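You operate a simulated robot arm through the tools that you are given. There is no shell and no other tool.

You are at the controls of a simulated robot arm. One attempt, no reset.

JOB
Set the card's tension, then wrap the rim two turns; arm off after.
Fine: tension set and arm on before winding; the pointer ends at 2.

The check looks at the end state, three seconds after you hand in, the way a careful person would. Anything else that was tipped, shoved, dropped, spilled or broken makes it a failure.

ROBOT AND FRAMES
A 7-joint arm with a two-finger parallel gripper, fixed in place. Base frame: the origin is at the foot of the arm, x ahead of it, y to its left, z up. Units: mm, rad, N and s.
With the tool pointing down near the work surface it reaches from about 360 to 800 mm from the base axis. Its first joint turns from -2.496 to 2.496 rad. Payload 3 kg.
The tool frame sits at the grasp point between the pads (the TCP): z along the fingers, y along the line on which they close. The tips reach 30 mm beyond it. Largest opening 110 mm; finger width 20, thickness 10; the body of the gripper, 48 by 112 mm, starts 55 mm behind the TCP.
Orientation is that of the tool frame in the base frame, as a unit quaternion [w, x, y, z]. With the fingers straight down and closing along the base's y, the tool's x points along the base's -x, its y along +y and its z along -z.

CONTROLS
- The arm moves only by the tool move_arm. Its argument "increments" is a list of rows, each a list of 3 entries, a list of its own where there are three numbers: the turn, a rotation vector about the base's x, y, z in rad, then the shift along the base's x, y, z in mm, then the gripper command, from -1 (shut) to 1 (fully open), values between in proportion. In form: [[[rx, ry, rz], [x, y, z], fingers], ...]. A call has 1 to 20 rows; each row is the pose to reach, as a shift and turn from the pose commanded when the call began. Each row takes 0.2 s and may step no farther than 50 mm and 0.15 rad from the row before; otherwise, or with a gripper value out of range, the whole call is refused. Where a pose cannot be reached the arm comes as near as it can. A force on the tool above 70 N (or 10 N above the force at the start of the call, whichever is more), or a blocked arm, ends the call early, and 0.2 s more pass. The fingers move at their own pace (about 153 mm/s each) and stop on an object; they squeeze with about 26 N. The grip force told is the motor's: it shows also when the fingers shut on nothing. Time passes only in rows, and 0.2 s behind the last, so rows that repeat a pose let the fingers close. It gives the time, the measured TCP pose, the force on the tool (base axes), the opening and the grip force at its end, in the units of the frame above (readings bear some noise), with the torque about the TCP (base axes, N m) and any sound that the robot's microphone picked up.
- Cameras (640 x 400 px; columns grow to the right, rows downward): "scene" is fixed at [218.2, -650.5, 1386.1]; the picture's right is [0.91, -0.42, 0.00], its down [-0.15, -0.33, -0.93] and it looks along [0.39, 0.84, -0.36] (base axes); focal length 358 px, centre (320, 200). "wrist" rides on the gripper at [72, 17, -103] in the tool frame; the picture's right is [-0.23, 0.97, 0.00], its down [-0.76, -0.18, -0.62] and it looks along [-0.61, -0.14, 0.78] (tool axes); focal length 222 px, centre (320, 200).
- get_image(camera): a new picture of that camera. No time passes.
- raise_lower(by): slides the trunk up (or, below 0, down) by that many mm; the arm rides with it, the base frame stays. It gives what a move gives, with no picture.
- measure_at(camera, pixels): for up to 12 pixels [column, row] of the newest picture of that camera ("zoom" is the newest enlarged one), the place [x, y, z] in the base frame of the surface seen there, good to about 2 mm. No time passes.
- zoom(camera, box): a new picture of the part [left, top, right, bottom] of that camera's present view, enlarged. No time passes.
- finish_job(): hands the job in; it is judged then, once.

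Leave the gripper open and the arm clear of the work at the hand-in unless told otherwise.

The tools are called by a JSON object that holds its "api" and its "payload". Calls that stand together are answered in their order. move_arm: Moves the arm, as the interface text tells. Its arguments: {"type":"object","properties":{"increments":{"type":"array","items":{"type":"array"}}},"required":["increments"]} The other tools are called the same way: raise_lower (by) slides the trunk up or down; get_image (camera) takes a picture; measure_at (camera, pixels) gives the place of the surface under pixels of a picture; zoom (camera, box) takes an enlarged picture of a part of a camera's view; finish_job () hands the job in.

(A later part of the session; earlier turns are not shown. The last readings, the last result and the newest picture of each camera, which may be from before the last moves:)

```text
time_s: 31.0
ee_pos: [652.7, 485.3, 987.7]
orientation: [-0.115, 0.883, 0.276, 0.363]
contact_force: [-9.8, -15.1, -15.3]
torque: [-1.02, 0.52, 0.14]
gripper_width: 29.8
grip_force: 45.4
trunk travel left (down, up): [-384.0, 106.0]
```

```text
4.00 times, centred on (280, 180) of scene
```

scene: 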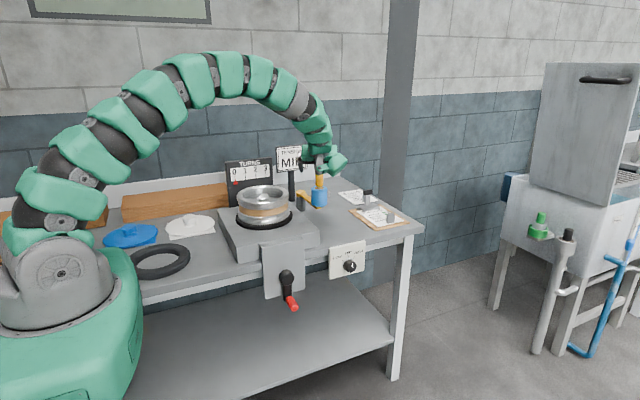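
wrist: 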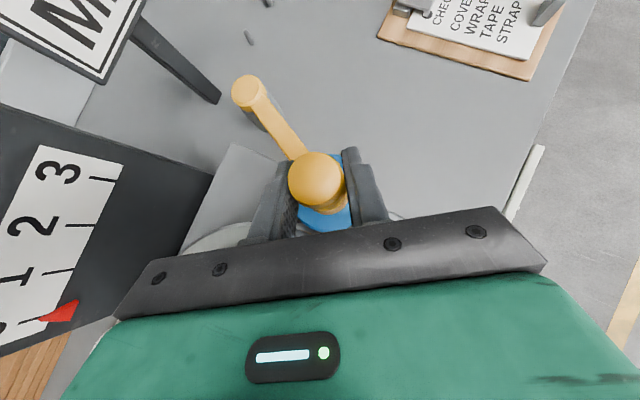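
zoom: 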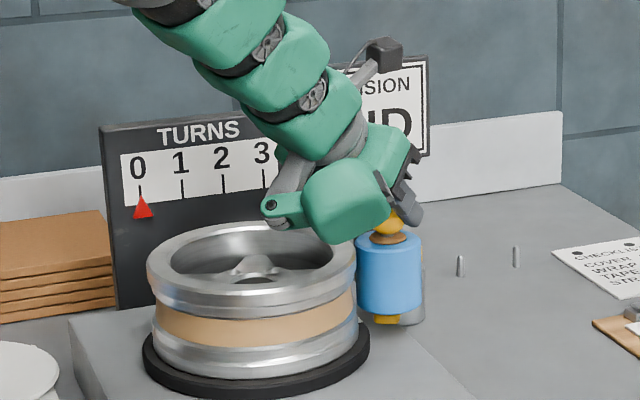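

The roll is very near the rim. There is no hard contact yet, only small forces (-10,-15,-15 N). I'll creep on in 1° steps with a slight correction and watch for contact.

{"api": "move_arm", "payload": {"increments": [[[0, 0, -0.017], [-2.5, 0.4, -1], -1], [[0, 0, -0.035], [-5.0, 1.4, -2], -1], [[0, 0, -0.035], [-5.0, 1.4, -2], -1]]}}

{"api": "zoom", "payload": {"camera": "scene", "box": [250, 170, 330, 220]}}

```text
time_s: 31.8
ee_pos: [649.0, 487.7, 988.0]
orientation: [-0.113, 0.884, 0.267, 0.366]
contact_force: [-1.0, -4.7, -1.8]
torque: [-0.58, -0.26, -0.44]
gripper_width: 30.0
grip_force: 45.0
trunk travel left (down, up): [-384.0, 106.0]
```

```text
8.00 times, centred on (290, 195) of scene
```

zoom: 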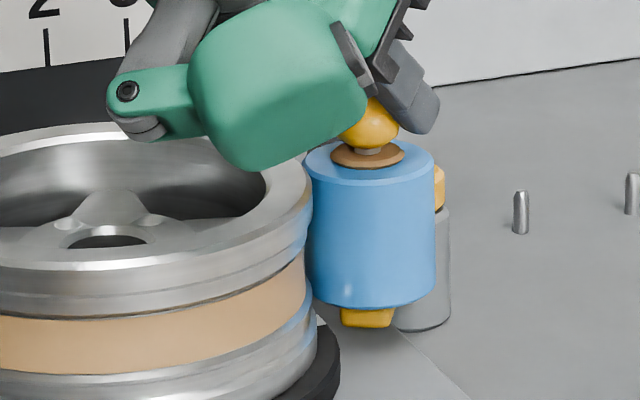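

{"api": "move_arm", "payload": {"increments": [[[0, 0, -0.017], [-2.5, 1.4, 0], -1], [[0, 0, -0.035], [-5.0, 2.9, 0], -1], [[0, 0, -0.035], [-5.0, 2.9, 0], -1]]}}

{"api": "zoom", "payload": {"camera": "scene", "box": [250, 170, 330, 220]}}

```text
time_s: 32.6
ee_pos: [649.4, 487.7, 988.3]
orientation: [-0.114, 0.884, 0.268, 0.366]
contact_force: [2.9, 0.1, 5.9]
torque: [-0.23, -0.32, -0.56]
gripper_width: 29.9
grip_force: 44.7
out of reach, approached as far as the arm can: row 1, 2, 3
trunk travel left (down, up): [-384.0, 106.0]
```

```text
8.00 times, centred on (290, 195) of scene
```

zoom: 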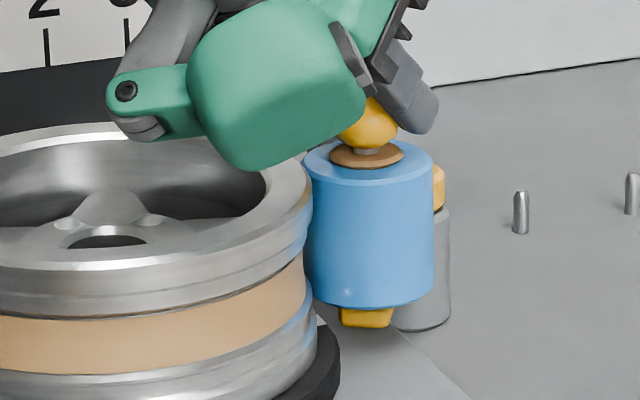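

The wrist yaw has reached its limit: the arm reports it is out of reach and hasn't moved. I'll turn the tool back a little in yaw (the round handle can slip in the pads) and see where the pose goes.

{"api": "move_arm", "payload": {"increments": [[[0, 0, 0.04], [0, 0, 0], -1], [[0, 0, 0.08], [0, 0, 0], -1], [[0, 0, 0.12], [0, 0, 0], -1], [[0, 0, 0.12], [0, 0, 0], -1]]}}

{"api": "zoom", "payload": {"camera": "scene", "box": [250, 170, 330, 220]}}

```text
time_s: 33.6
ee_pos: [648.4, 488.7, 989.0]
orientation: [-0.136, 0.865, 0.322, 0.36]
contact_force: [3.1, 11.9, 4.1]
torque: [-0.47, 0.2, 0.44]
gripper_width: 29.9
grip_force: 44.7
out of reach, approached as far as the arm can: row 1, 2
trunk travel left (down, up): [-384.0, 106.0]
```

```text
8.00 times, centred on (290, 195) of scene
```

zoom: 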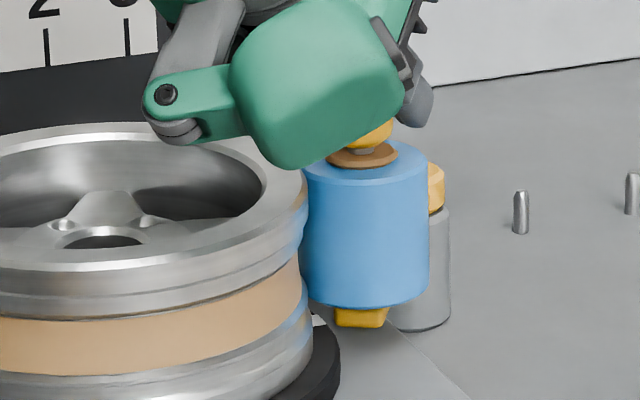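

{"api": "move_arm", "payload": {"increments": [[[0, 0, 0.03], [-1.3, 0.8, 0], -1], [[0, 0, 0.06], [-2.6, 1.5, 0], -1], [[0, 0, 0.06], [-2.6, 1.5, 0], -1]]}}

{"api": "zoom", "payload": {"camera": "scene", "box": [250, 170, 330, 220]}}

{"api": "get_image", "payload": {"camera": "wrist"}}

```text
time_s: 34.4
ee_pos: [646.9, 489.1, 989.9]
orientation: [-0.146, 0.856, 0.347, 0.355]
contact_force: [15.3, 26.5, 25.9]
torque: [-0.02, -0.53, -0.2]
gripper_width: 29.7
grip_force: 45.2
trunk travel left (down, up): [-384.0, 106.0]
```

```text
8.00 times, centred on (290, 195) of scene
```

zoom: 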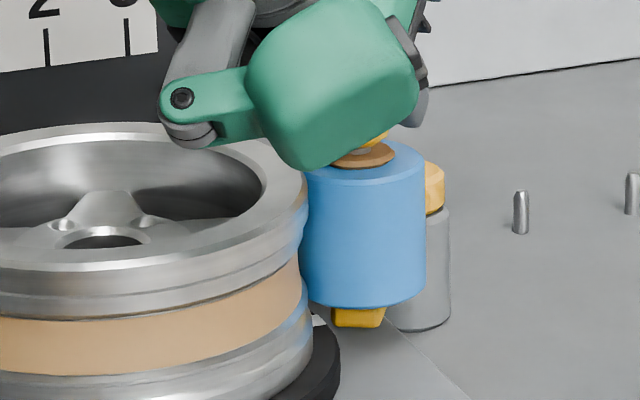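

```text
taken
```

wrist: 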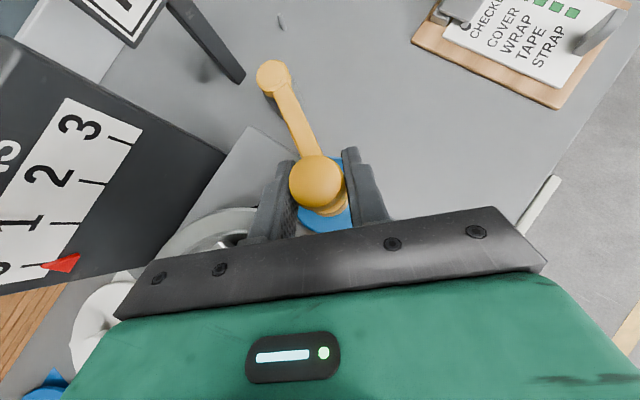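

The roll looks to be in contact at handle (647,489), and force is rising. I'll relieve the vertical load and press a little more tangentially to confirm contact.

{"api": "move_arm", "payload": {"increments": [[[0, 0, 0.0], [-0.5, 1.5, 2], -1], [[0, 0, 0.0], [-1.5, 3, 3], -1], [[0, 0, 0.0], [-1.5, 3, 3], -1]]}}

{"api": "zoom", "payload": {"camera": "scene", "box": [250, 170, 330, 220]}}

```text
time_s: 35.2
ee_pos: [646.8, 489.5, 989.8]
orientation: [-0.145, 0.857, 0.345, 0.354]
contact_force: [14.1, 6.1, 17.6]
torque: [-0.21, -0.61, -0.34]
gripper_width: 29.9
grip_force: 45.2
trunk travel left (down, up): [-384.0, 106.0]
```

```text
8.00 times, centred on (290, 195) of scene
```

zoom: 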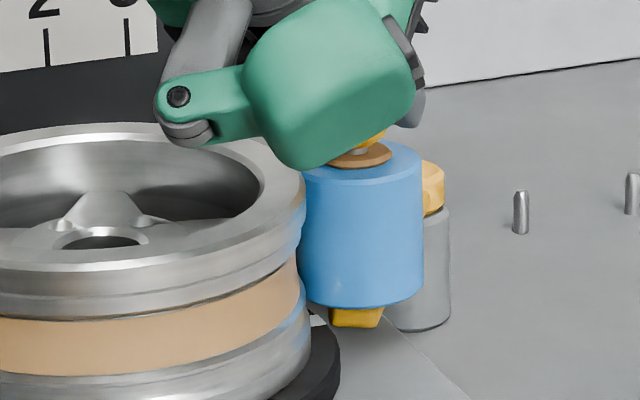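

{"api": "move_arm", "payload": {"increments": [[[0, 0, 0.0], [-1.5, 1.0, 0], -1], [[0, 0, 0.0], [-3, 2, 0], -1], [[0, 0, 0.0], [-4, 2.6, 0], -1], [[0, 0, 0.0], [-4, 2.6, 0], -1]]}}

{"api": "zoom", "payload": {"camera": "scene", "box": [250, 170, 330, 220]}}

```text
time_s: 36.2
ee_pos: [640.4, 492.3, 989.4]
orientation: [-0.146, 0.857, 0.346, 0.353]
contact_force: [4.8, -10.8, 5.2]
torque: [-0.63, -0.33, 0.14]
gripper_width: 29.9
grip_force: 45.3
trunk travel left (down, up): [-384.0, 106.0]
```

```text
8.00 times, centred on (290, 195) of scene
```

zoom: 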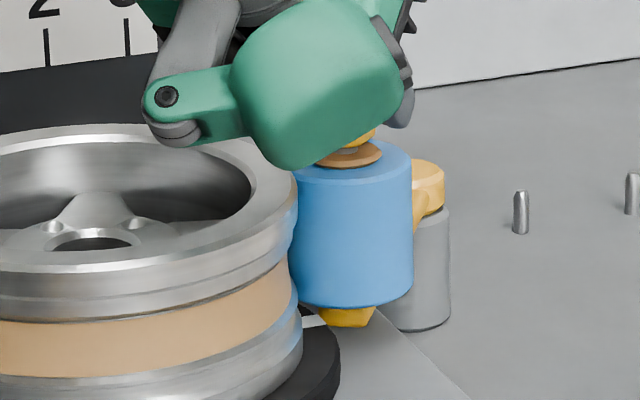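

The rim itself has shifted slightly left in the picture: its hub was at column ≈263.3 and is now at ≈261.6. So contact came at about (649,488) and I pressed too far. I'll back the roll off along the arc to about (650,487) and look at the rim.

{"api": "move_arm", "payload": {"increments": [[[0, 0, 0.0], [3, -1.7, 0], -1], [[0, 0, 0.0], [6, -3.6, 0], -1], [[0, 0, 0.0], [9, -5.5, 0], -1], [[0, 0, 0.0], [9, -5.5, 0], -1]]}}

{"api": "zoom", "payload": {"camera": "scene", "box": [250, 170, 330, 220]}}

{"api": "zoom", "payload": {"camera": "scene", "box": [216, 170, 312, 230]}}

```text
time_s: 37.2
ee_pos: [649.9, 487.8, 988.9]
orientation: [-0.146, 0.857, 0.347, 0.353]
contact_force: [-4.9, 0.8, -7.1]
torque: [-0.22, -0.22, 0.63]
gripper_width: 29.7
grip_force: 45.0
trunk travel left (down, up): [-384.0, 106.0]
```

```text
8.00 times, centred on (290, 195) of scene
```

zoom: 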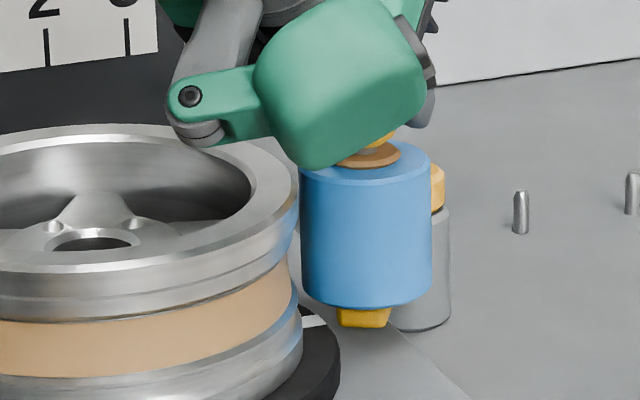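

```text
6.67 times, centred on (264, 200) of scene
```

zoom: 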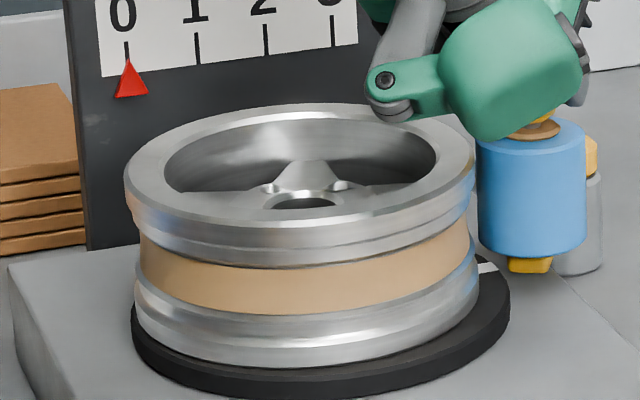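

The rim is loose on the turntable and I shoved it about 6–7 mm toward -x. I'll set it back centred before winding. First I'll release the handle here with a small opening of about 55 mm and check that the arm stays put.

{"api": "move_arm", "payload": {"increments": [[[0, 0, 0], [0, 0, 0], -0.3], [[0, 0, 0], [0, 0, 0], 0.0], [[0, 0, 0], [0, 0, 0], 0.0], [[0, 0, 0], [0, 0, 0], 0.0]]}}

{"api": "get_image", "payload": {"camera": "wrist"}}

{"api": "zoom", "payload": {"camera": "scene", "box": [250, 170, 330, 220]}}

```text
time_s: 38.2
ee_pos: [649.9, 487.9, 990.1]
orientation: [-0.146, 0.857, 0.347, 0.353]
contact_force: [-0.5, 0.4, -0.2]
torque: [-0.03, 0.01, 0.02]
gripper_width: 55.1
grip_force: 0.0
trunk travel left (down, up): [-384.0, 106.0]
```

```text
taken
```

wrist: 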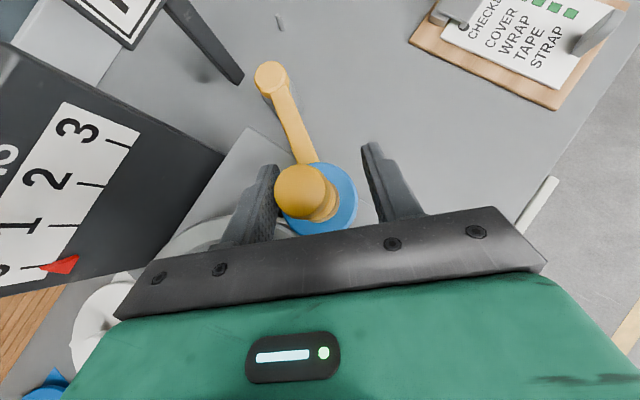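

```text
8.00 times, centred on (290, 195) of scene
```

zoom: 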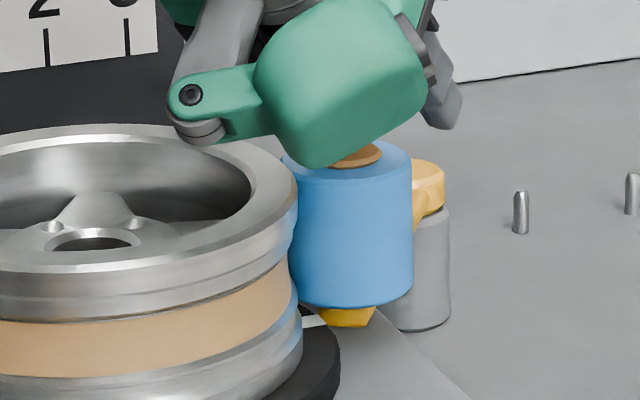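

On release the arm swung by itself back against the rim, so it is lightly sprung to "on" (about 5 N). That is too weak to move the rim. I'll withdraw along the tool axis, up and back, then look from above at the rim's position on the disc.

{"api": "move_arm", "payload": {"increments": [[[0, 0, 0], [-5, -5, 7.5], 0.1], [[0, 0, 0], [-15, -15, 21], 0.2], [[0, 0, 0], [-30, -30, 43], 0.2], [[0, 0, 0], [-48, -48, 68], 0.2], [[0, 0, 0], [-65, -65, 100], 0.2], [[0, 0, 0], [-80, -80, 140], 0.2], [[0, 0, 0], [-95, -100, 180], 0.2], [[0, 0, 0], [-95, -100, 180], 0.2]]}}

{"api": "get_image", "payload": {"camera": "wrist"}}

{"api": "zoom", "payload": {"camera": "scene", "box": [216, 160, 328, 230]}}

```text
time_s: 40.0
ee_pos: [555.0, 387.9, 1170.8]
orientation: [-0.146, 0.857, 0.346, 0.353]
contact_force: [-0.6, -0.3, -0.1]
torque: [-0.03, -0.01, -0.03]
gripper_width: 66.4
grip_force: 0.1
trunk travel left (down, up): [-384.0, 106.0]
```

```text
taken
```

wrist: 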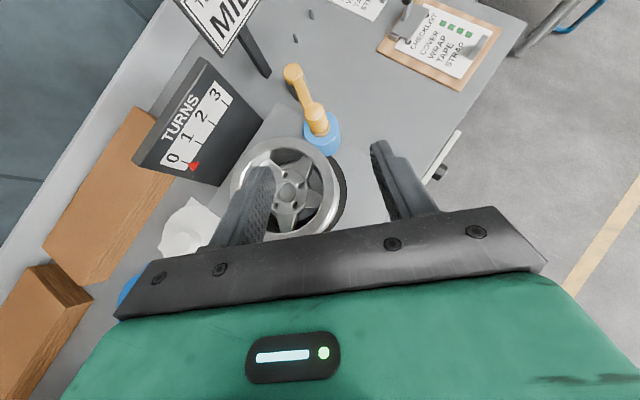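

```text
5.71 times, centred on (272, 195) of scene
```

zoom: 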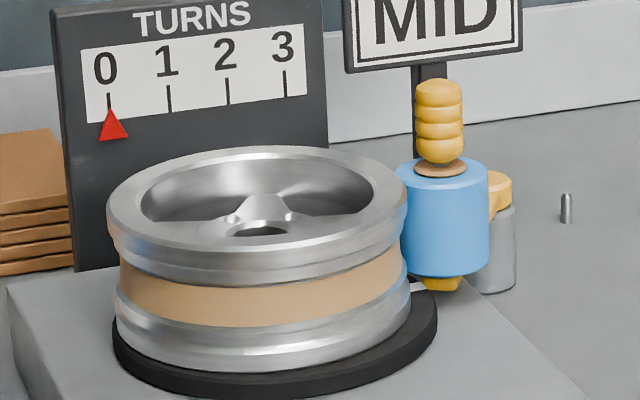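

I'll measure the rim's top ring and disc edges in this zoom for the displacement.

{"api": "measure_at", "payload": {"camera": "zoom", "pixels": [[110, 215], [402, 205], [255, 252], [262, 150], [258, 230], [116, 350], [434, 315], [275, 395], [230, 217], [288, 215], [445, 185], [440, 90]]}}

{"api": "zoom", "payload": {"camera": "wrist", "box": [220, 60, 380, 240]}}

```text
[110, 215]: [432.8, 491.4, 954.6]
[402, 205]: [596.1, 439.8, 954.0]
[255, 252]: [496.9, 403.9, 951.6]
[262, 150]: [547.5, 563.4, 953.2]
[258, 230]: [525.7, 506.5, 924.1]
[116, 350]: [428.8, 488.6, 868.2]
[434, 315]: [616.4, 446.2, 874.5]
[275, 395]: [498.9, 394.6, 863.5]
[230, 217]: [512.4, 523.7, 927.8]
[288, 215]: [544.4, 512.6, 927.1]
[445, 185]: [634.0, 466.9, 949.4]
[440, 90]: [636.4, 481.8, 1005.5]
```

```text
2.22 times, centred on (300, 150) of wrist
```

zoom: 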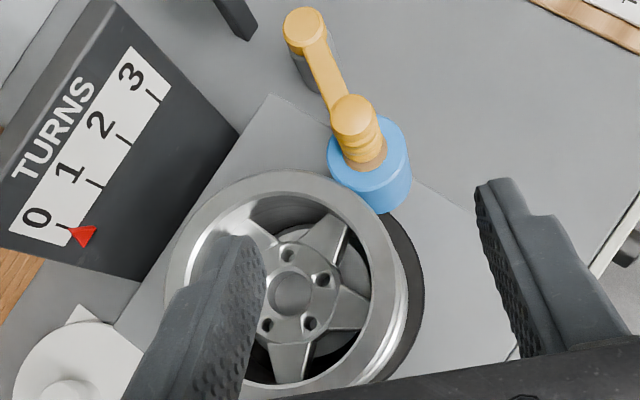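

The rim has shifted by about (-7,-1) mm. I'll bring the tool to straight-down in two steps: first a tilt to vertical while moving toward (430,410,1170), then a yaw so the closed fingers present a flat face toward +x.

{"api": "move_arm", "payload": {"increments": [[[-0.0925, 0.0925, 0], [-20, 4, 0], -0.5], [[-0.185, 0.185, 0], [-40, 8, 0], -1], [[-0.2775, 0.2775, 0], [-60, 12, 0], -1], [[-0.37, 0.37, 0], [-80, 16, 0], -1], [[-0.4625, 0.4625, 0], [-100, 20, 0], -1], [[-0.555, 0.555, 0], [-125, 24, 0], -1], [[-0.555, 0.555, 0], [-125, 24, 0], -1]]}}

```text
time_s: 41.6
ee_pos: [423.5, 409.9, 1157.7]
orientation: [0.003, 0.927, 0.376, 0.0]
contact_force: [-0.7, 0.6, 0.3]
torque: [-0.03, -0.02, 0.01]
gripper_width: 0.0
grip_force: 25.8
out of reach, approached as far as the arm can: row 6, 7
trunk travel left (down, up): [-384.0, 106.0]
```

{"api": "move_arm", "payload": {"increments": [[[0, 0, 0.134], [-3, 8, -15], -1], [[0, 0, 0.268], [-6, 16, -30], -1], [[0, 0, 0.402], [-9, 24, -45], -1], [[0, 0, 0.536], [-12, 34, -60], -1], [[0, 0, 0.67], [-15, 44, -75], -1], [[0, 0, 0.8], [-18, 56, -90], -1], [[0, 0, 0.8], [-18, 56, -90], -1]]}}

{"api": "get_image", "payload": {"camera": "wrist"}}

{"api": "get_image", "payload": {"camera": "scene"}}

```text
time_s: 43.2
ee_pos: [406.4, 464.9, 1067.3]
orientation: [0.001, 0.706, 0.708, 0.003]
contact_force: [0.9, 0.8, 0.5]
torque: [-0.03, 0.01, -0.01]
gripper_width: 0.0
grip_force: 25.7
trunk travel left (down, up): [-384.0, 106.0]
```

```text
taken
```

wrist: 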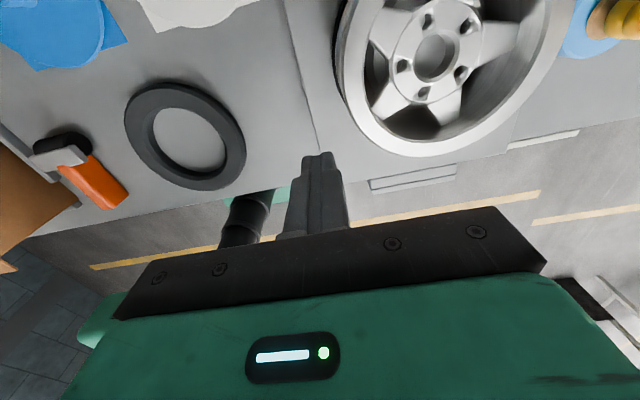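

```text
taken
```

scene: 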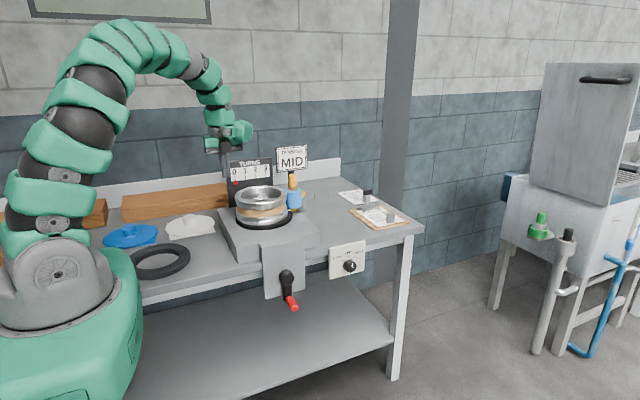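

The tool is straight down with the fingers closed. I'll measure the rim and the dark disc from this view.

{"api": "zoom", "payload": {"camera": "wrist", "box": [300, 0, 580, 175]}}

```text
2.29 times, centred on (440, 88) of wrist
```

zoom: 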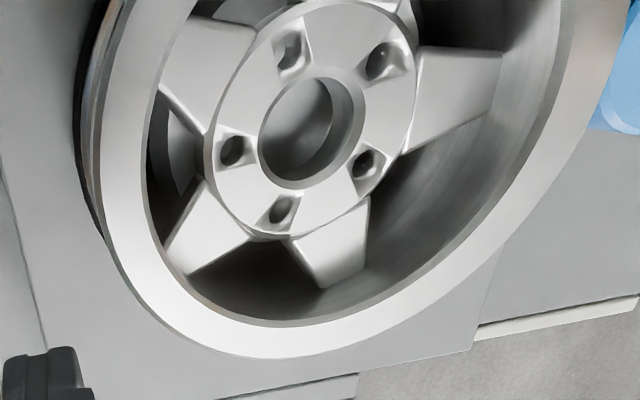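

{"api": "measure_at", "payload": {"camera": "zoom", "pixels": [[97, 140], [110, 240], [200, 340], [320, 345], [440, 285], [530, 200], [600, 80], [266, 128], [358, 125], [310, 75], [310, 182], [80, 130]]}}

```text
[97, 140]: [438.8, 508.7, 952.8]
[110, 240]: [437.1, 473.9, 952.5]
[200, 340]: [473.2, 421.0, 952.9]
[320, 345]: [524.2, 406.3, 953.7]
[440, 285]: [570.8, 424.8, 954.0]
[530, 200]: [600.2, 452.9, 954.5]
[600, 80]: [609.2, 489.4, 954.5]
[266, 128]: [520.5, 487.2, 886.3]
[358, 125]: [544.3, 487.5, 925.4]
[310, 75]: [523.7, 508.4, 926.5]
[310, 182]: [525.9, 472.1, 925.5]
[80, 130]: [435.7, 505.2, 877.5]
```

The rim centre is now about (523,488), and the disc and original centre are about (531,489), so it must go back about 7.5 mm in +x. I'll lower the closed fingers beside the rim at (410,488.5), TCP z≈920, with the tips at about 890, leaving a gap of about 16 mm.

{"api": "move_arm", "payload": {"increments": [[[0, 0, 0], [3.6, 12, -30], -1], [[0, 0, 0], [3.6, 23.6, -60], -1], [[0, 0, 0], [3.6, 23.6, -90], -1], [[0, 0, 0], [3.6, 23.6, -120], -1], [[0, 0, 0], [3.6, 23.6, -147], -1], [[0, 0, 0], [3.6, 23.6, -147], -1]]}}

{"api": "get_image", "payload": {"camera": "wrist"}}

{"api": "zoom", "payload": {"camera": "scene", "box": [200, 150, 328, 230]}}

```text
time_s: 44.6
ee_pos: [410.1, 490.7, 919.5]
orientation: [0.002, 0.707, 0.708, 0.002]
contact_force: [-0.1, -0.4, 0.6]
torque: [0.0, -0.01, -0.01]
gripper_width: 0.0
grip_force: 26.3
trunk travel left (down, up): [-384.0, 106.0]
```

```text
taken
```

wrist: 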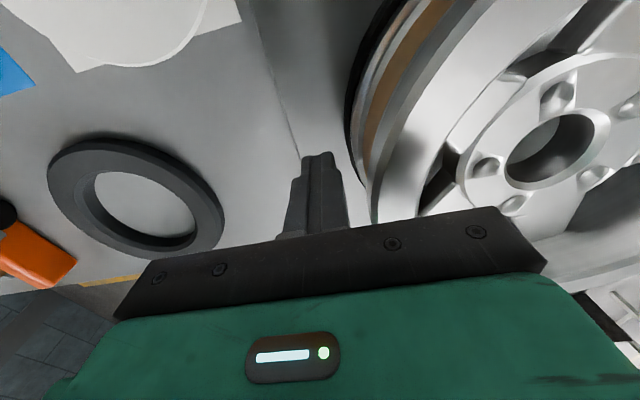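

```text
5.00 times, centred on (264, 190) of scene
```

zoom: 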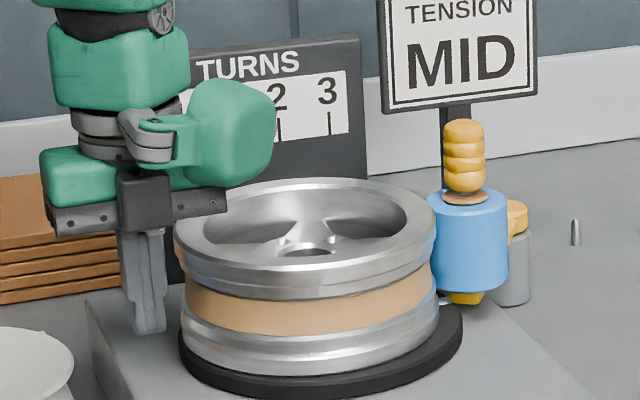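

The fingers stand beside the rim. I'll move +x gently to near the contact point at TCP x≈427 and read the force.

{"api": "move_arm", "payload": {"increments": [[[0, 0, 0], [5, -1, 0], -1], [[0, 0, 0], [10, -2, 0], -1], [[0, 0, 0], [13, -2, 0], -1], [[0, 0, 0], [16, -2, 0], -1], [[0, 0, 0], [16, -2, 0], -1]]}}

{"api": "zoom", "payload": {"camera": "scene", "box": [216, 170, 312, 230]}}

```text
time_s: 45.8
ee_pos: [425.6, 486.6, 921.4]
orientation: [0.002, 0.706, 0.708, 0.003]
contact_force: [-7.7, -0.5, 0.4]
torque: [0.0, 0.04, 0.03]
gripper_width: 0.0
grip_force: 26.1
trunk travel left (down, up): [-384.0, 106.0]
```

```text
6.67 times, centred on (264, 200) of scene
```

zoom: 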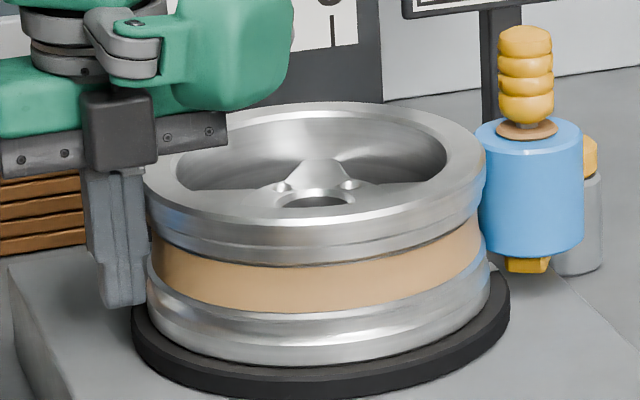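

The rim has already come back: hub hole at (313,200) versus (315,202) originally, and right edge 485 versus 487. About 1 mm remains, so I'll nudge +1 mm more and look again.

{"api": "move_arm", "payload": {"increments": [[[0, 0, 0], [0.5, 0, 0], -1], [[0, 0, 0], [1.0, 0, 0], -1], [[0, 0, 0], [1.0, 0, 0], -1]]}}

{"api": "zoom", "payload": {"camera": "scene", "box": [216, 170, 312, 230]}}

```text
time_s: 46.6
ee_pos: [426.0, 488.3, 921.4]
orientation: [0.002, 0.706, 0.708, 0.003]
contact_force: [-7.4, 0.4, 0.7]
torque: [0.01, 0.01, 0.04]
gripper_width: 0.0
grip_force: 26.0
trunk travel left (down, up): [-384.0, 106.0]
```

```text
6.67 times, centred on (264, 200) of scene
```

zoom: 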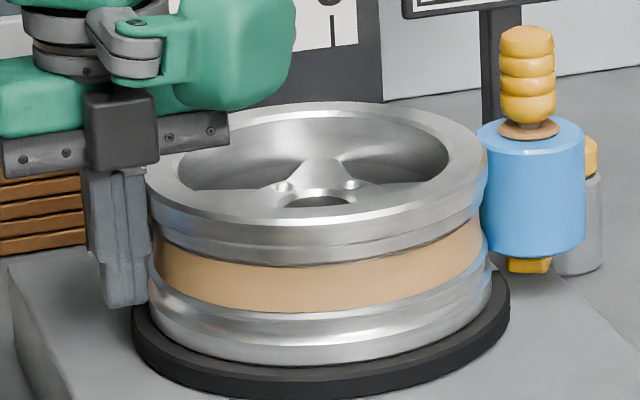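

It now matches the original position: hub at (316,201) and right edge at 488. I'll retract in -x and up, then check that the rim stays against the sprung roll.

{"api": "move_arm", "payload": {"increments": [[[0, 0, 0], [-3, 0, 0], -1], [[0, 0, 0], [-10, 0, 0], -1], [[0, 0, 0], [-16, 0, 10], -1], [[0, 0, 0], [-16, 0, 50], -1], [[0, 0, 0], [-16, -10, 90], -1], [[0, 0, 0], [-16, -20, 130], -1], [[0, 0, 0], [-16, -20, 130], -1]]}}

{"api": "zoom", "payload": {"camera": "scene", "box": [216, 170, 312, 230]}}

{"api": "zoom", "payload": {"camera": "scene", "box": [200, 130, 360, 230]}}

```text
time_s: 48.2
ee_pos: [412.0, 467.9, 1051.6]
orientation: [0.002, 0.707, 0.707, 0.004]
contact_force: [0.1, -0.5, 0.0]
torque: [-0.02, -0.02, -0.02]
gripper_width: 0.1
grip_force: 26.4
trunk travel left (down, up): [-384.0, 106.0]
```

```text
6.67 times, centred on (264, 200) of scene
```

zoom: 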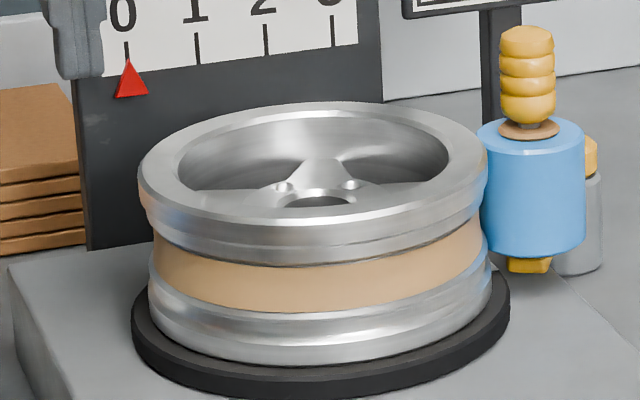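

```text
4.00 times, centred on (280, 180) of scene
```

zoom: 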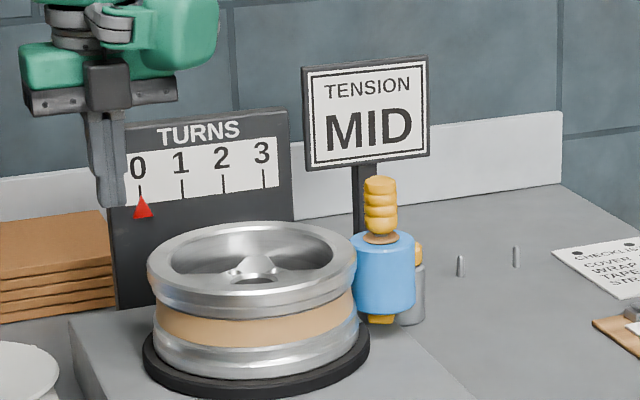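

The rim stayed centred and the roll rests against it, so tension is set and the arm is on. Next is the crank. I'll move up and forward off the table, then turn the tool to point along +y in front of the crank.

{"api": "move_arm", "payload": {"increments": [[[0, 0, 0], [0, -20, 20], -1], [[0, 0, 0], [5, -60, 35], -1], [[0, 0, 0], [15, -100, 45], 0], [[0, 0, 0], [25, -140, 45], 0], [[0, 0, 0], [35, -180, 45], 0], [[0.1, 0, 0], [45, -220, 45], 0], [[0.23, 0, 0], [55, -260, 45], 0], [[0.36, 0, 0], [65, -300, 42], 0], [[0.49, 0, 0], [75, -340, 38], 0], [[0.62, 0, 0], [85, -375, 30], 0], [[0.75, 0, 0], [95, -395, 20], 0], [[0.88, 0, 0], [100, -405, 0], 0], [[1.01, 0, 0], [105, -410, -20], 0], [[1.14, 0, 0], [110, -410, -40], 0], [[1.27, 0, 0], [110, -410, -60], 0], [[1.4, 0, 0], [110, -410, -80], 0], [[1.53, 0, 0], [110, -410, -100], 0], [[1.5708, 0, 0], [110, -410, -110], 0], [[1.5708, 0, 0], [110, -410, -110], 0]]}}

{"api": "get_image", "payload": {"camera": "wrist"}}

{"api": "get_image", "payload": {"camera": "scene"}}

```text
time_s: 52.2
ee_pos: [520.5, 56.9, 942.0]
orientation: [-0.498, 0.501, 0.498, 0.503]
contact_force: [0.6, -0.3, 0.2]
torque: [0.01, 0.0, 0.03]
gripper_width: 55.0
grip_force: 0.1
trunk travel left (down, up): [-384.0, 106.0]
```

```text
taken
```

wrist: 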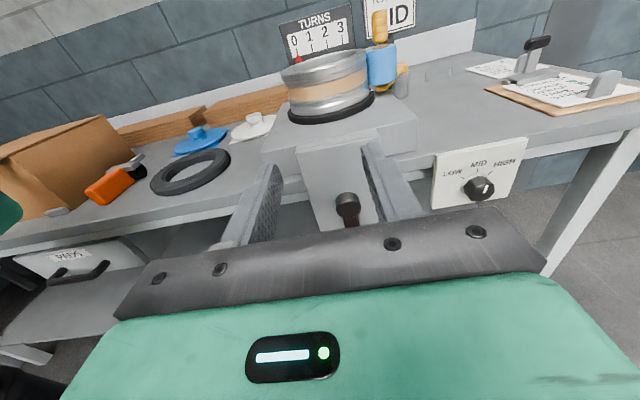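

```text
taken
```

scene: 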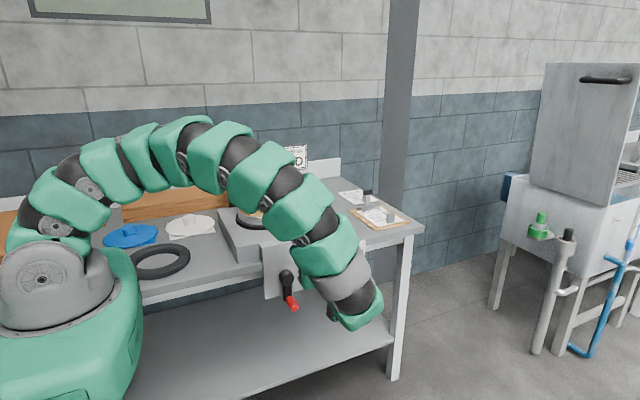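

The wrist camera now shows the crank hub at (347,205), with the handle hidden below the gripper. I'll lower the trunk by 180 mm. The tool stays at y≈57, well short of the crank handle at y≈205.

{"api": "raise_lower", "payload": {"by": -180}}

{"api": "get_image", "payload": {"camera": "wrist"}}

{"api": "get_image", "payload": {"camera": "scene"}}

```text
time_s: 54.2
ee_pos: [520.4, 56.5, 762.2]
orientation: [-0.498, 0.501, 0.498, 0.502]
contact_force: [-0.4, -0.5, 0.6]
torque: [-0.01, 0.0, 0.0]
gripper_width: 55.0
grip_force: 0.1
trunk travel left (down, up): [-204.0, 286.0]
```

```text
taken
```

wrist: 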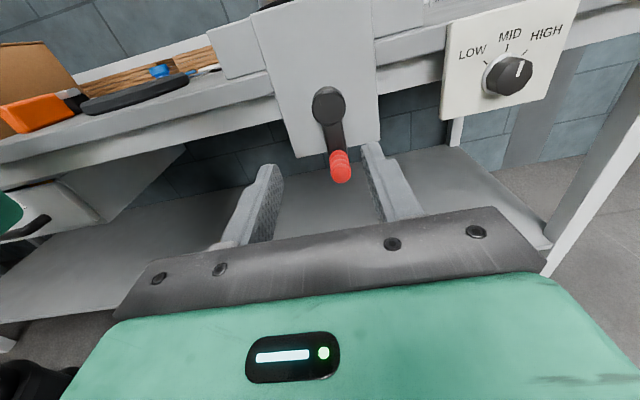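

```text
taken
```

scene: 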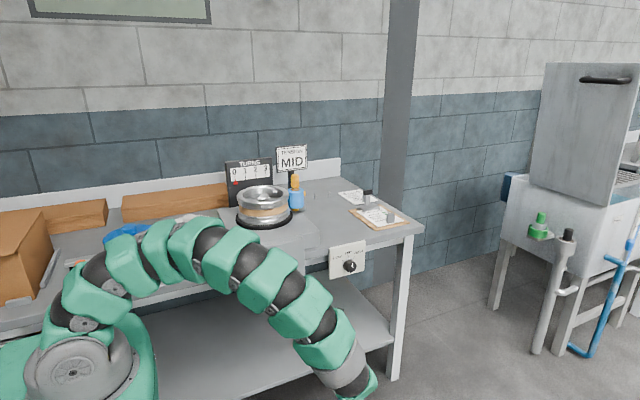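

Now the crank is fully visible. I'll zoom and measure the hub and handle.

{"api": "zoom", "payload": {"camera": "wrist", "box": [280, 70, 400, 200]}}

```text
3.08 times, centred on (340, 135) of wrist
```

zoom: 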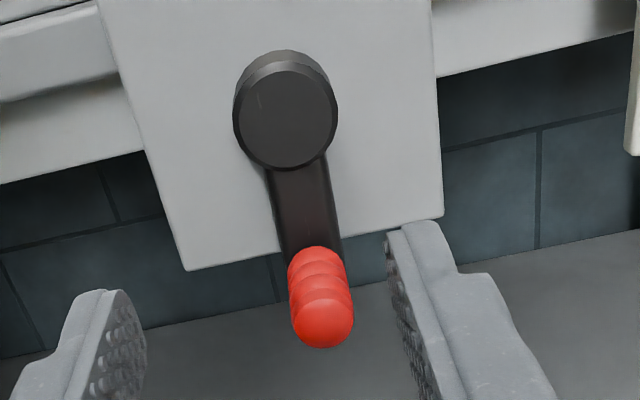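

{"api": "measure_at", "payload": {"camera": "zoom", "pixels": [[287, 117], [240, 115], [333, 115], [287, 75], [287, 160], [323, 322], [300, 322], [347, 322], [320, 265], [318, 250], [305, 200], [323, 340]]}}

```text
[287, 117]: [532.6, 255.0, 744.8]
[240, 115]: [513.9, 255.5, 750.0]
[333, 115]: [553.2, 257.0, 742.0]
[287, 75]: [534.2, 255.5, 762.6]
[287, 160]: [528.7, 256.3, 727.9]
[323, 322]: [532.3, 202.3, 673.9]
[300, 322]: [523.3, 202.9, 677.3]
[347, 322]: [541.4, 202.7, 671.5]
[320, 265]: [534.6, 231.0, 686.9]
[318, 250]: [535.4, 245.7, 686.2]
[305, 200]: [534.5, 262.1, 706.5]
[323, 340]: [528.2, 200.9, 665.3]
```

Hub axis is about (533, 745) in x,z. The handle axis is about (533, 674), radius ≈71, and the handle spans y≈201–250. I'll move to in front of the handle, then advance so the pads straddle it with TCP y≈217.

{"api": "move_arm", "payload": {"increments": [[[0, 0, 0], [4, 10, -30], 0.3], [[0, 0, 0], [8, 20, -60], 0.3], [[0, 0, 0], [12.6, 40, -88], 0.3], [[0, 0, 0], [12.6, 70, -88], 0.3], [[0, 0, 0], [12.6, 70, -88], 0.3]]}}

{"api": "get_image", "payload": {"camera": "wrist"}}

```text
time_s: 55.4
ee_pos: [534.0, 126.6, 673.6]
orientation: [-0.498, 0.501, 0.498, 0.503]
contact_force: [-0.6, 0.0, 0.0]
torque: [0.0, -0.03, 0.04]
gripper_width: 71.5
grip_force: 0.1
trunk travel left (down, up): [-204.0, 286.0]
```

```text
taken
```

wrist: 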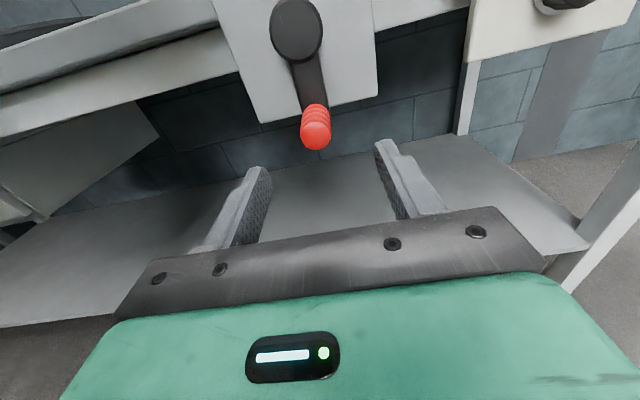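

{"api": "zoom", "payload": {"camera": "wrist", "box": [256, 0, 376, 160]}}

```text
2.50 times, centred on (316, 80) of wrist
```

zoom: 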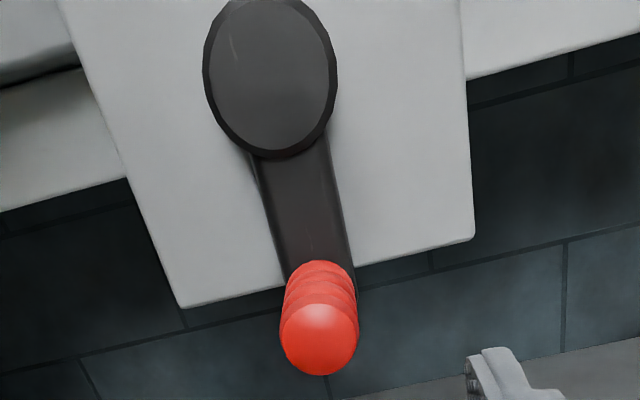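

{"api": "measure_at", "payload": {"camera": "zoom", "pixels": [[270, 75], [210, 70], [332, 75], [270, 148], [270, 5], [318, 340], [285, 335], [353, 335], [318, 300], [320, 268], [318, 365], [300, 200]]}}

```text
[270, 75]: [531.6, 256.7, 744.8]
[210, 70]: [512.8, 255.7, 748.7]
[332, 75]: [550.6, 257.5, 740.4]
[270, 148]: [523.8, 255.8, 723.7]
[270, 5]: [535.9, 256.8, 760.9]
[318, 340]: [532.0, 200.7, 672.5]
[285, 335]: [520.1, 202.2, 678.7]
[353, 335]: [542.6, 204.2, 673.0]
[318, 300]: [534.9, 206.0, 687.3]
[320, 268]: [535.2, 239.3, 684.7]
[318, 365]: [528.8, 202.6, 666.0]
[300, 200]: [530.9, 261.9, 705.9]
```

{"api": "move_arm", "payload": {"increments": [[[0, 0, 0], [-1.5, 25, 0.8], 0.3], [[0, 0, 0], [-1.5, 50, 0.8], 0.3], [[0, 0, 0], [-1.5, 75, 0.8], 0.3], [[0, 0, 0], [-1.5, 90, 0.8], 0.3], [[0, 0, 0], [-1.5, 90, 0.8], 0.3]]}}

{"api": "get_image", "payload": {"camera": "wrist"}}

```text
time_s: 56.6
ee_pos: [530.6, 217.7, 674.0]
orientation: [-0.498, 0.501, 0.498, 0.503]
contact_force: [-0.6, -0.8, 0.0]
torque: [-0.02, 0.0, -0.02]
gripper_width: 71.4
grip_force: 0.1
trunk travel left (down, up): [-204.0, 286.0]
```

```text
taken
```

wrist: 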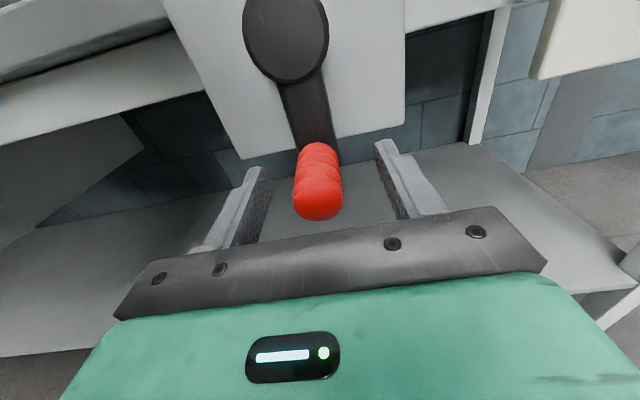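

The handle at (318,185) is between the fingers. I'll close on it.

{"api": "move_arm", "payload": {"increments": [[[0, 0, 0], [0, 0, 0], -0.3], [[0, 0, 0], [0, 0, 0], -1], [[0, 0, 0], [0, 0, 0], -1], [[0, 0, 0], [0, 0, 0], -1]]}}

{"api": "get_image", "payload": {"camera": "wrist"}}

{"api": "zoom", "payload": {"camera": "scene", "box": [216, 150, 312, 210]}}

```text
time_s: 57.6
ee_pos: [530.7, 216.0, 673.4]
orientation: [-0.498, 0.503, 0.498, 0.501]
contact_force: [-1.4, -0.2, -2.6]
torque: [0.07, -0.04, 1.43]
gripper_width: 27.9
grip_force: 44.5
trunk travel left (down, up): [-204.0, 286.0]
```

```text
taken
```

wrist: 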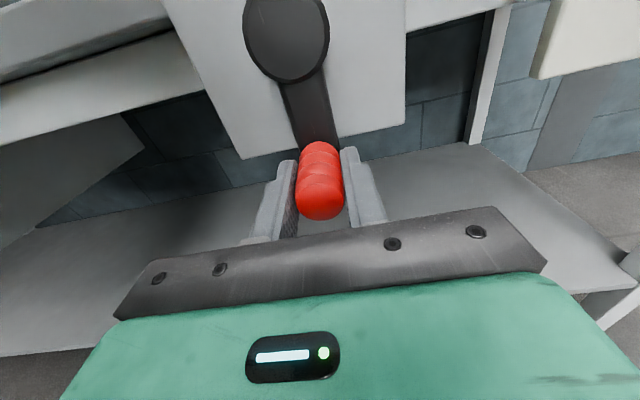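

```text
6.67 times, centred on (264, 180) of scene
```

zoom: 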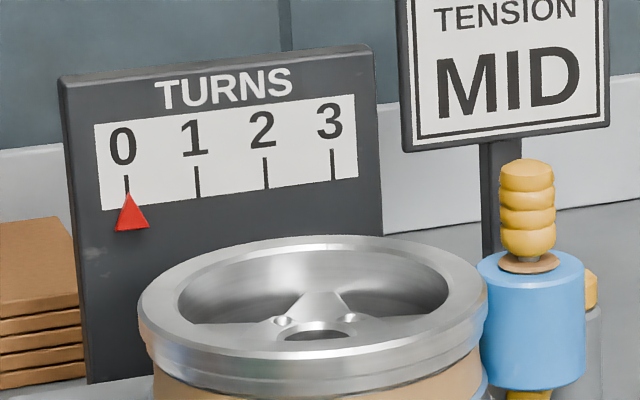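

Gripped (27.9 mm). I'll turn clockwise as seen from the front by a small 30° first, and check which way the pointer and wheel go.

{"api": "move_arm", "payload": {"increments": [[[0, 0, 0], [-6.2, 0, 0.3], -1], [[0, 0, 0], [-12.3, 0, 1.1], -1], [[0, 0, 0], [-18.4, 0, 2.4], -1], [[0, 0, 0], [-24.3, 0, 4.3], -1], [[0, 0, 0], [-30, 0, 6.7], -1], [[0, 0, 0], [-35.5, 0, 9.5], -1], [[0, 0, 0], [-35.5, 0, 9.5], -1]]}}

{"api": "get_image", "payload": {"camera": "wrist"}}

{"api": "zoom", "payload": {"camera": "scene", "box": [216, 150, 312, 210]}}

```text
time_s: 58.1
ee_pos: [529.2, 217.2, 674.3]
orientation: [-0.492, 0.506, 0.496, 0.506]
contact_force: [31.2, 19.9, -24.9]
torque: [-1.0, 0.05, 2.01]
gripper_width: 28.4
grip_force: 45.3
trunk travel left (down, up): [-204.0, 286.0]
stopped in row 2: the force on the tool passed its limit at 81 N (the readings are from after the stop); the commanded pose is now the measured one
```

```text
taken
```

wrist: 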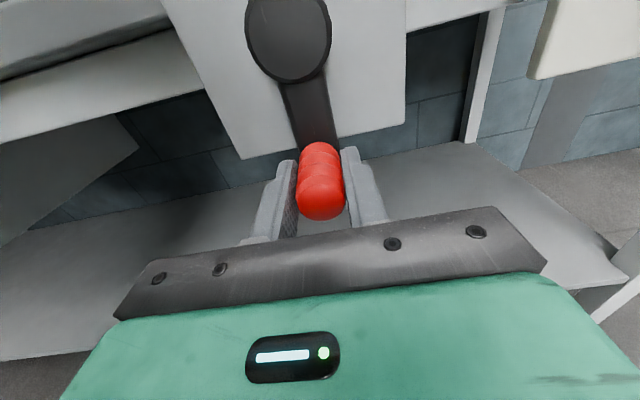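

```text
6.67 times, centred on (264, 180) of scene
```

zoom: 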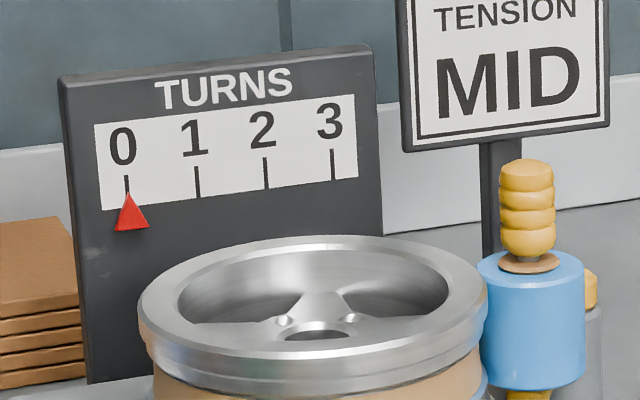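

Clockwise meets a hard stop (81 N) and the pointer is unchanged, so 0 is the end stop that way. I'll try counter-clockwise gently, handle toward +x.

{"api": "move_arm", "payload": {"increments": [[[0, 0, 0], [2, 0, -0.8], -1], [[0, 0, 0], [8, 0, -0.5], -1], [[0, 0, 0], [14.3, 0, 0.5], -1], [[0, 0, 0], [20.4, 0, 2], -1], [[0, 0, 0], [26.3, 0, 3.8], -1], [[0, 0, 0], [26.3, 0, 3.8], -1]]}}

{"api": "get_image", "payload": {"camera": "wrist"}}

{"api": "zoom", "payload": {"camera": "scene", "box": [216, 150, 312, 210]}}

```text
time_s: 59.5
ee_pos: [555.1, 216.8, 678.7]
orientation: [-0.494, 0.504, 0.497, 0.505]
contact_force: [11.3, 2.4, -35.2]
torque: [-0.13, 0.0, 1.87]
gripper_width: 28.3
grip_force: 45.5
trunk travel left (down, up): [-204.0, 286.0]
```

```text
taken
```

wrist: 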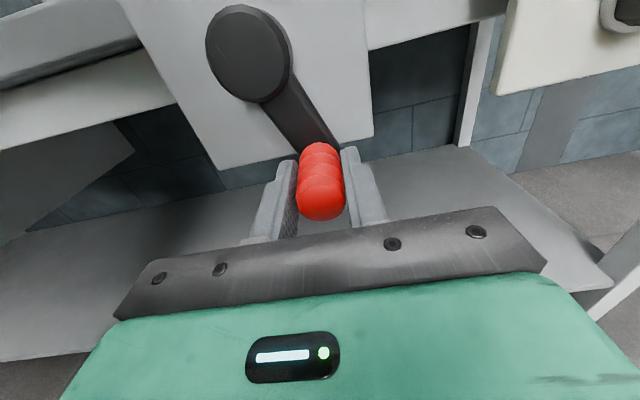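

```text
6.67 times, centred on (264, 180) of scene
```

zoom: 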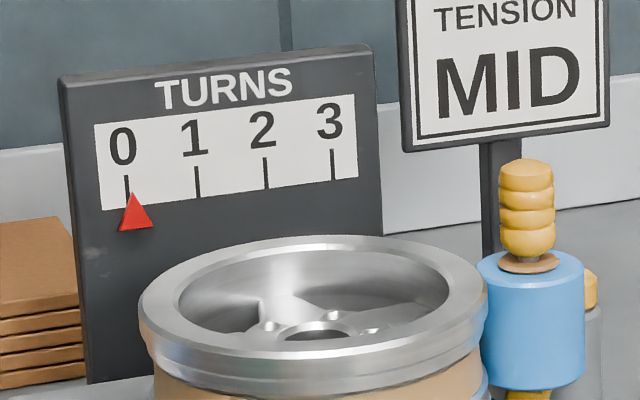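

Counter-clockwise is correct: the pointer moved right from 0 and the wheel turns. There is a 37 N radial load on my arc, so I'll ease the pose 4 mm outward (down) and read again.

{"api": "move_arm", "payload": {"increments": [[[0, 0, 0], [0.7, 0, -2], -1], [[0, 0, 0], [1.3, 0, -4], -1], [[0, 0, 0], [1.3, 0, -4], -1]]}}

{"api": "zoom", "payload": {"camera": "wrist", "box": [200, 0, 360, 230]}}

```text
time_s: 60.3
ee_pos: [553.0, 216.0, 677.6]
orientation: [-0.494, 0.501, 0.496, 0.508]
contact_force: [-5.1, 0.5, 17.4]
torque: [1.0, -0.02, 2.21]
gripper_width: 28.3
grip_force: 45.1
trunk travel left (down, up): [-204.0, 286.0]
```

```text
1.74 times, centred on (280, 115) of wrist
```

zoom: 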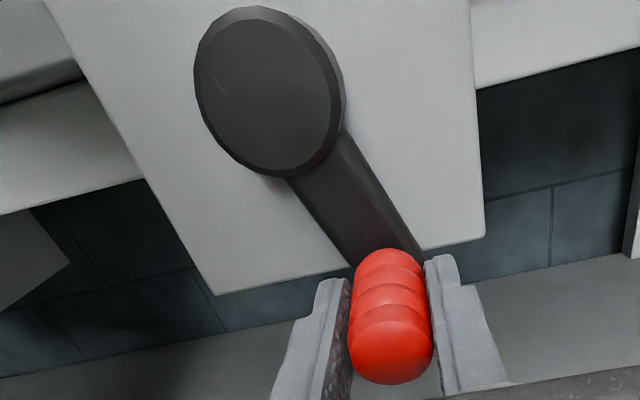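

{"api": "measure_at", "payload": {"camera": "zoom", "pixels": [[265, 92], [200, 85], [335, 100], [300, 165], [225, 20], [390, 350], [355, 345], [428, 340], [390, 300], [340, 190], [385, 230], [392, 262]]}}

```text
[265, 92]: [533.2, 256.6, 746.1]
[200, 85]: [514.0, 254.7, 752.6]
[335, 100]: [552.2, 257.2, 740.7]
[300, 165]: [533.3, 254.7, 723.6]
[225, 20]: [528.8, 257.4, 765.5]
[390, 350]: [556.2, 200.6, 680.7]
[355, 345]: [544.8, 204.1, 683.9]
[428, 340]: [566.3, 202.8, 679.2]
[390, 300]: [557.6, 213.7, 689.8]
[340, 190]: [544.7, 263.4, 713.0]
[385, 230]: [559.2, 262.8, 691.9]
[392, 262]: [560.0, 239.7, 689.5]
```

Hub centre is about (532,745.5) and the handle about (555,678), so R≈71.5 and the crank is at ≈19°. I'll follow that circle to 90° in 10° steps with the tool orientation fixed, since the round handle can slip in the pads.

{"api": "move_arm", "payload": {"increments": [[[0, 0, 0], [0, 0, 3], -1], [[0, 0, 0], [5.4, 0, 6.6], -1], [[0, 0, 0], [10.95, 0, 9.5], -1], [[0, 0, 0], [16.2, 0, 12.8], -1], [[0, 0, 0], [21.2, 0, 16.6], -1], [[0, 0, 0], [25.8, 0, 20.9], -1], [[0, 0, 0], [30, 0, 25.4], -1], [[0, 0, 0], [33.8, 0, 30.4], -1], [[0, 0, 0], [37.1, 0, 35.65], -1], [[0, 0, 0], [40, 0, 41.2], -1], [[0, 0, 0], [42.4, 0, 46.9], -1], [[0, 0, 0], [45.6, 0, 59], -1], [[0, 0, 0], [46.7, 0, 71.4], -1], [[0, 0, 0], [46.7, 0, 71.4], -1]]}}

{"api": "get_image", "payload": {"camera": "wrist"}}

{"api": "zoom", "payload": {"camera": "scene", "box": [216, 150, 312, 210]}}

```text
time_s: 63.3
ee_pos: [600.8, 218.1, 747.9]
orientation: [-0.494, 0.503, 0.497, 0.506]
contact_force: [-4.3, 13.0, 1.2]
torque: [0.41, -0.01, 2.18]
gripper_width: 28.5
grip_force: 45.4
trunk travel left (down, up): [-204.0, 286.0]
```

```text
taken
```

wrist: 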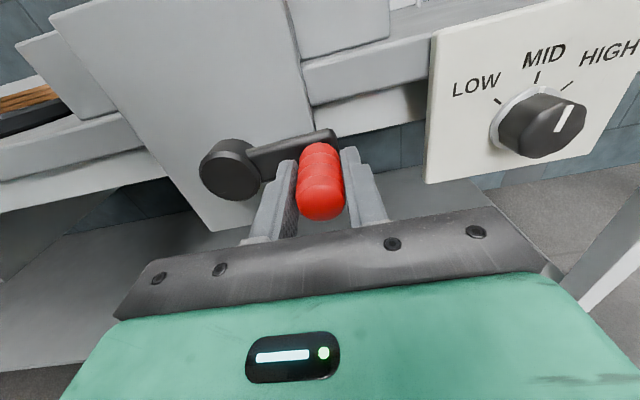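

```text
6.67 times, centred on (264, 180) of scene
```

zoom: 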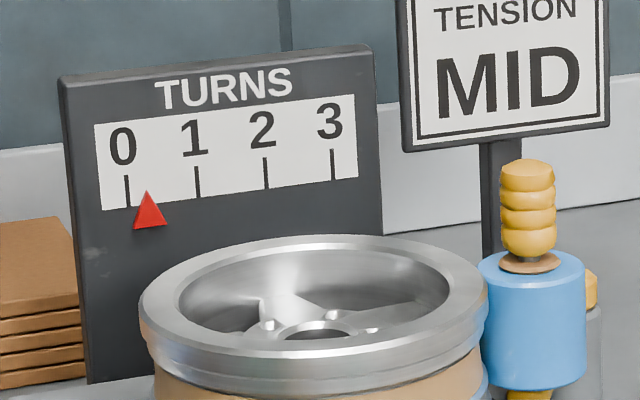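

The crank is at 90°, the pointer has moved about a quarter division, and forces are small. I'll continue from 90° to 180°, over the top.

{"api": "move_arm", "payload": {"increments": [[[0, 0, 0], [-1.1, 0, 12.4], -1], [[0, 0, 0], [-4.3, 0, 24.5], -1], [[0, 0, 0], [-9.6, 0, 35.75], -1], [[0, 0, 0], [-16.7, 0, 46], -1], [[0, 0, 0], [-25.5, 0, 54.8], -1], [[0, 0, 0], [-35.75, 0, 61.9], -1], [[0, 0, 0], [-47.05, 0, 67.2], -1], [[0, 0, 0], [-59.1, 0, 70.4], -1], [[0, 0, 0], [-71.5, 0, 71.5], -1], [[0, 0, 0], [-71.5, 0, 71.5], -1]]}}

{"api": "get_image", "payload": {"camera": "wrist"}}

{"api": "zoom", "payload": {"camera": "scene", "box": [216, 150, 312, 210]}}

```text
time_s: 65.5
ee_pos: [531.6, 215.3, 818.1]
orientation: [-0.493, 0.505, 0.497, 0.506]
contact_force: [1.2, 8.1, -38.5]
torque: [-0.58, 0.01, 1.92]
gripper_width: 28.3
grip_force: 44.5
trunk travel left (down, up): [-204.0, 286.0]
```

```text
taken
```

wrist: 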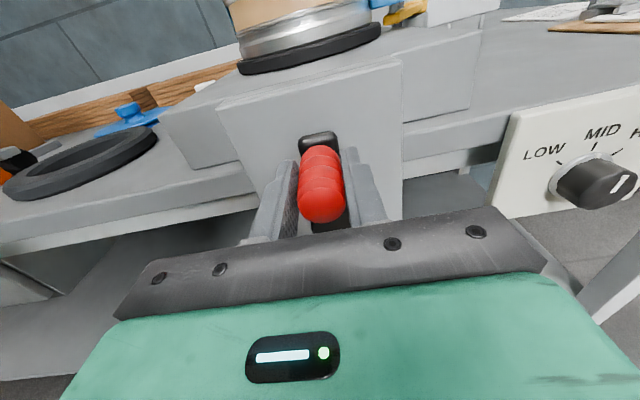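

```text
6.67 times, centred on (264, 180) of scene
```

zoom: 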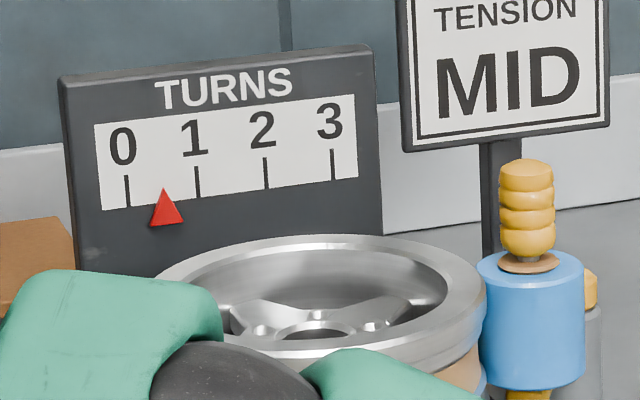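

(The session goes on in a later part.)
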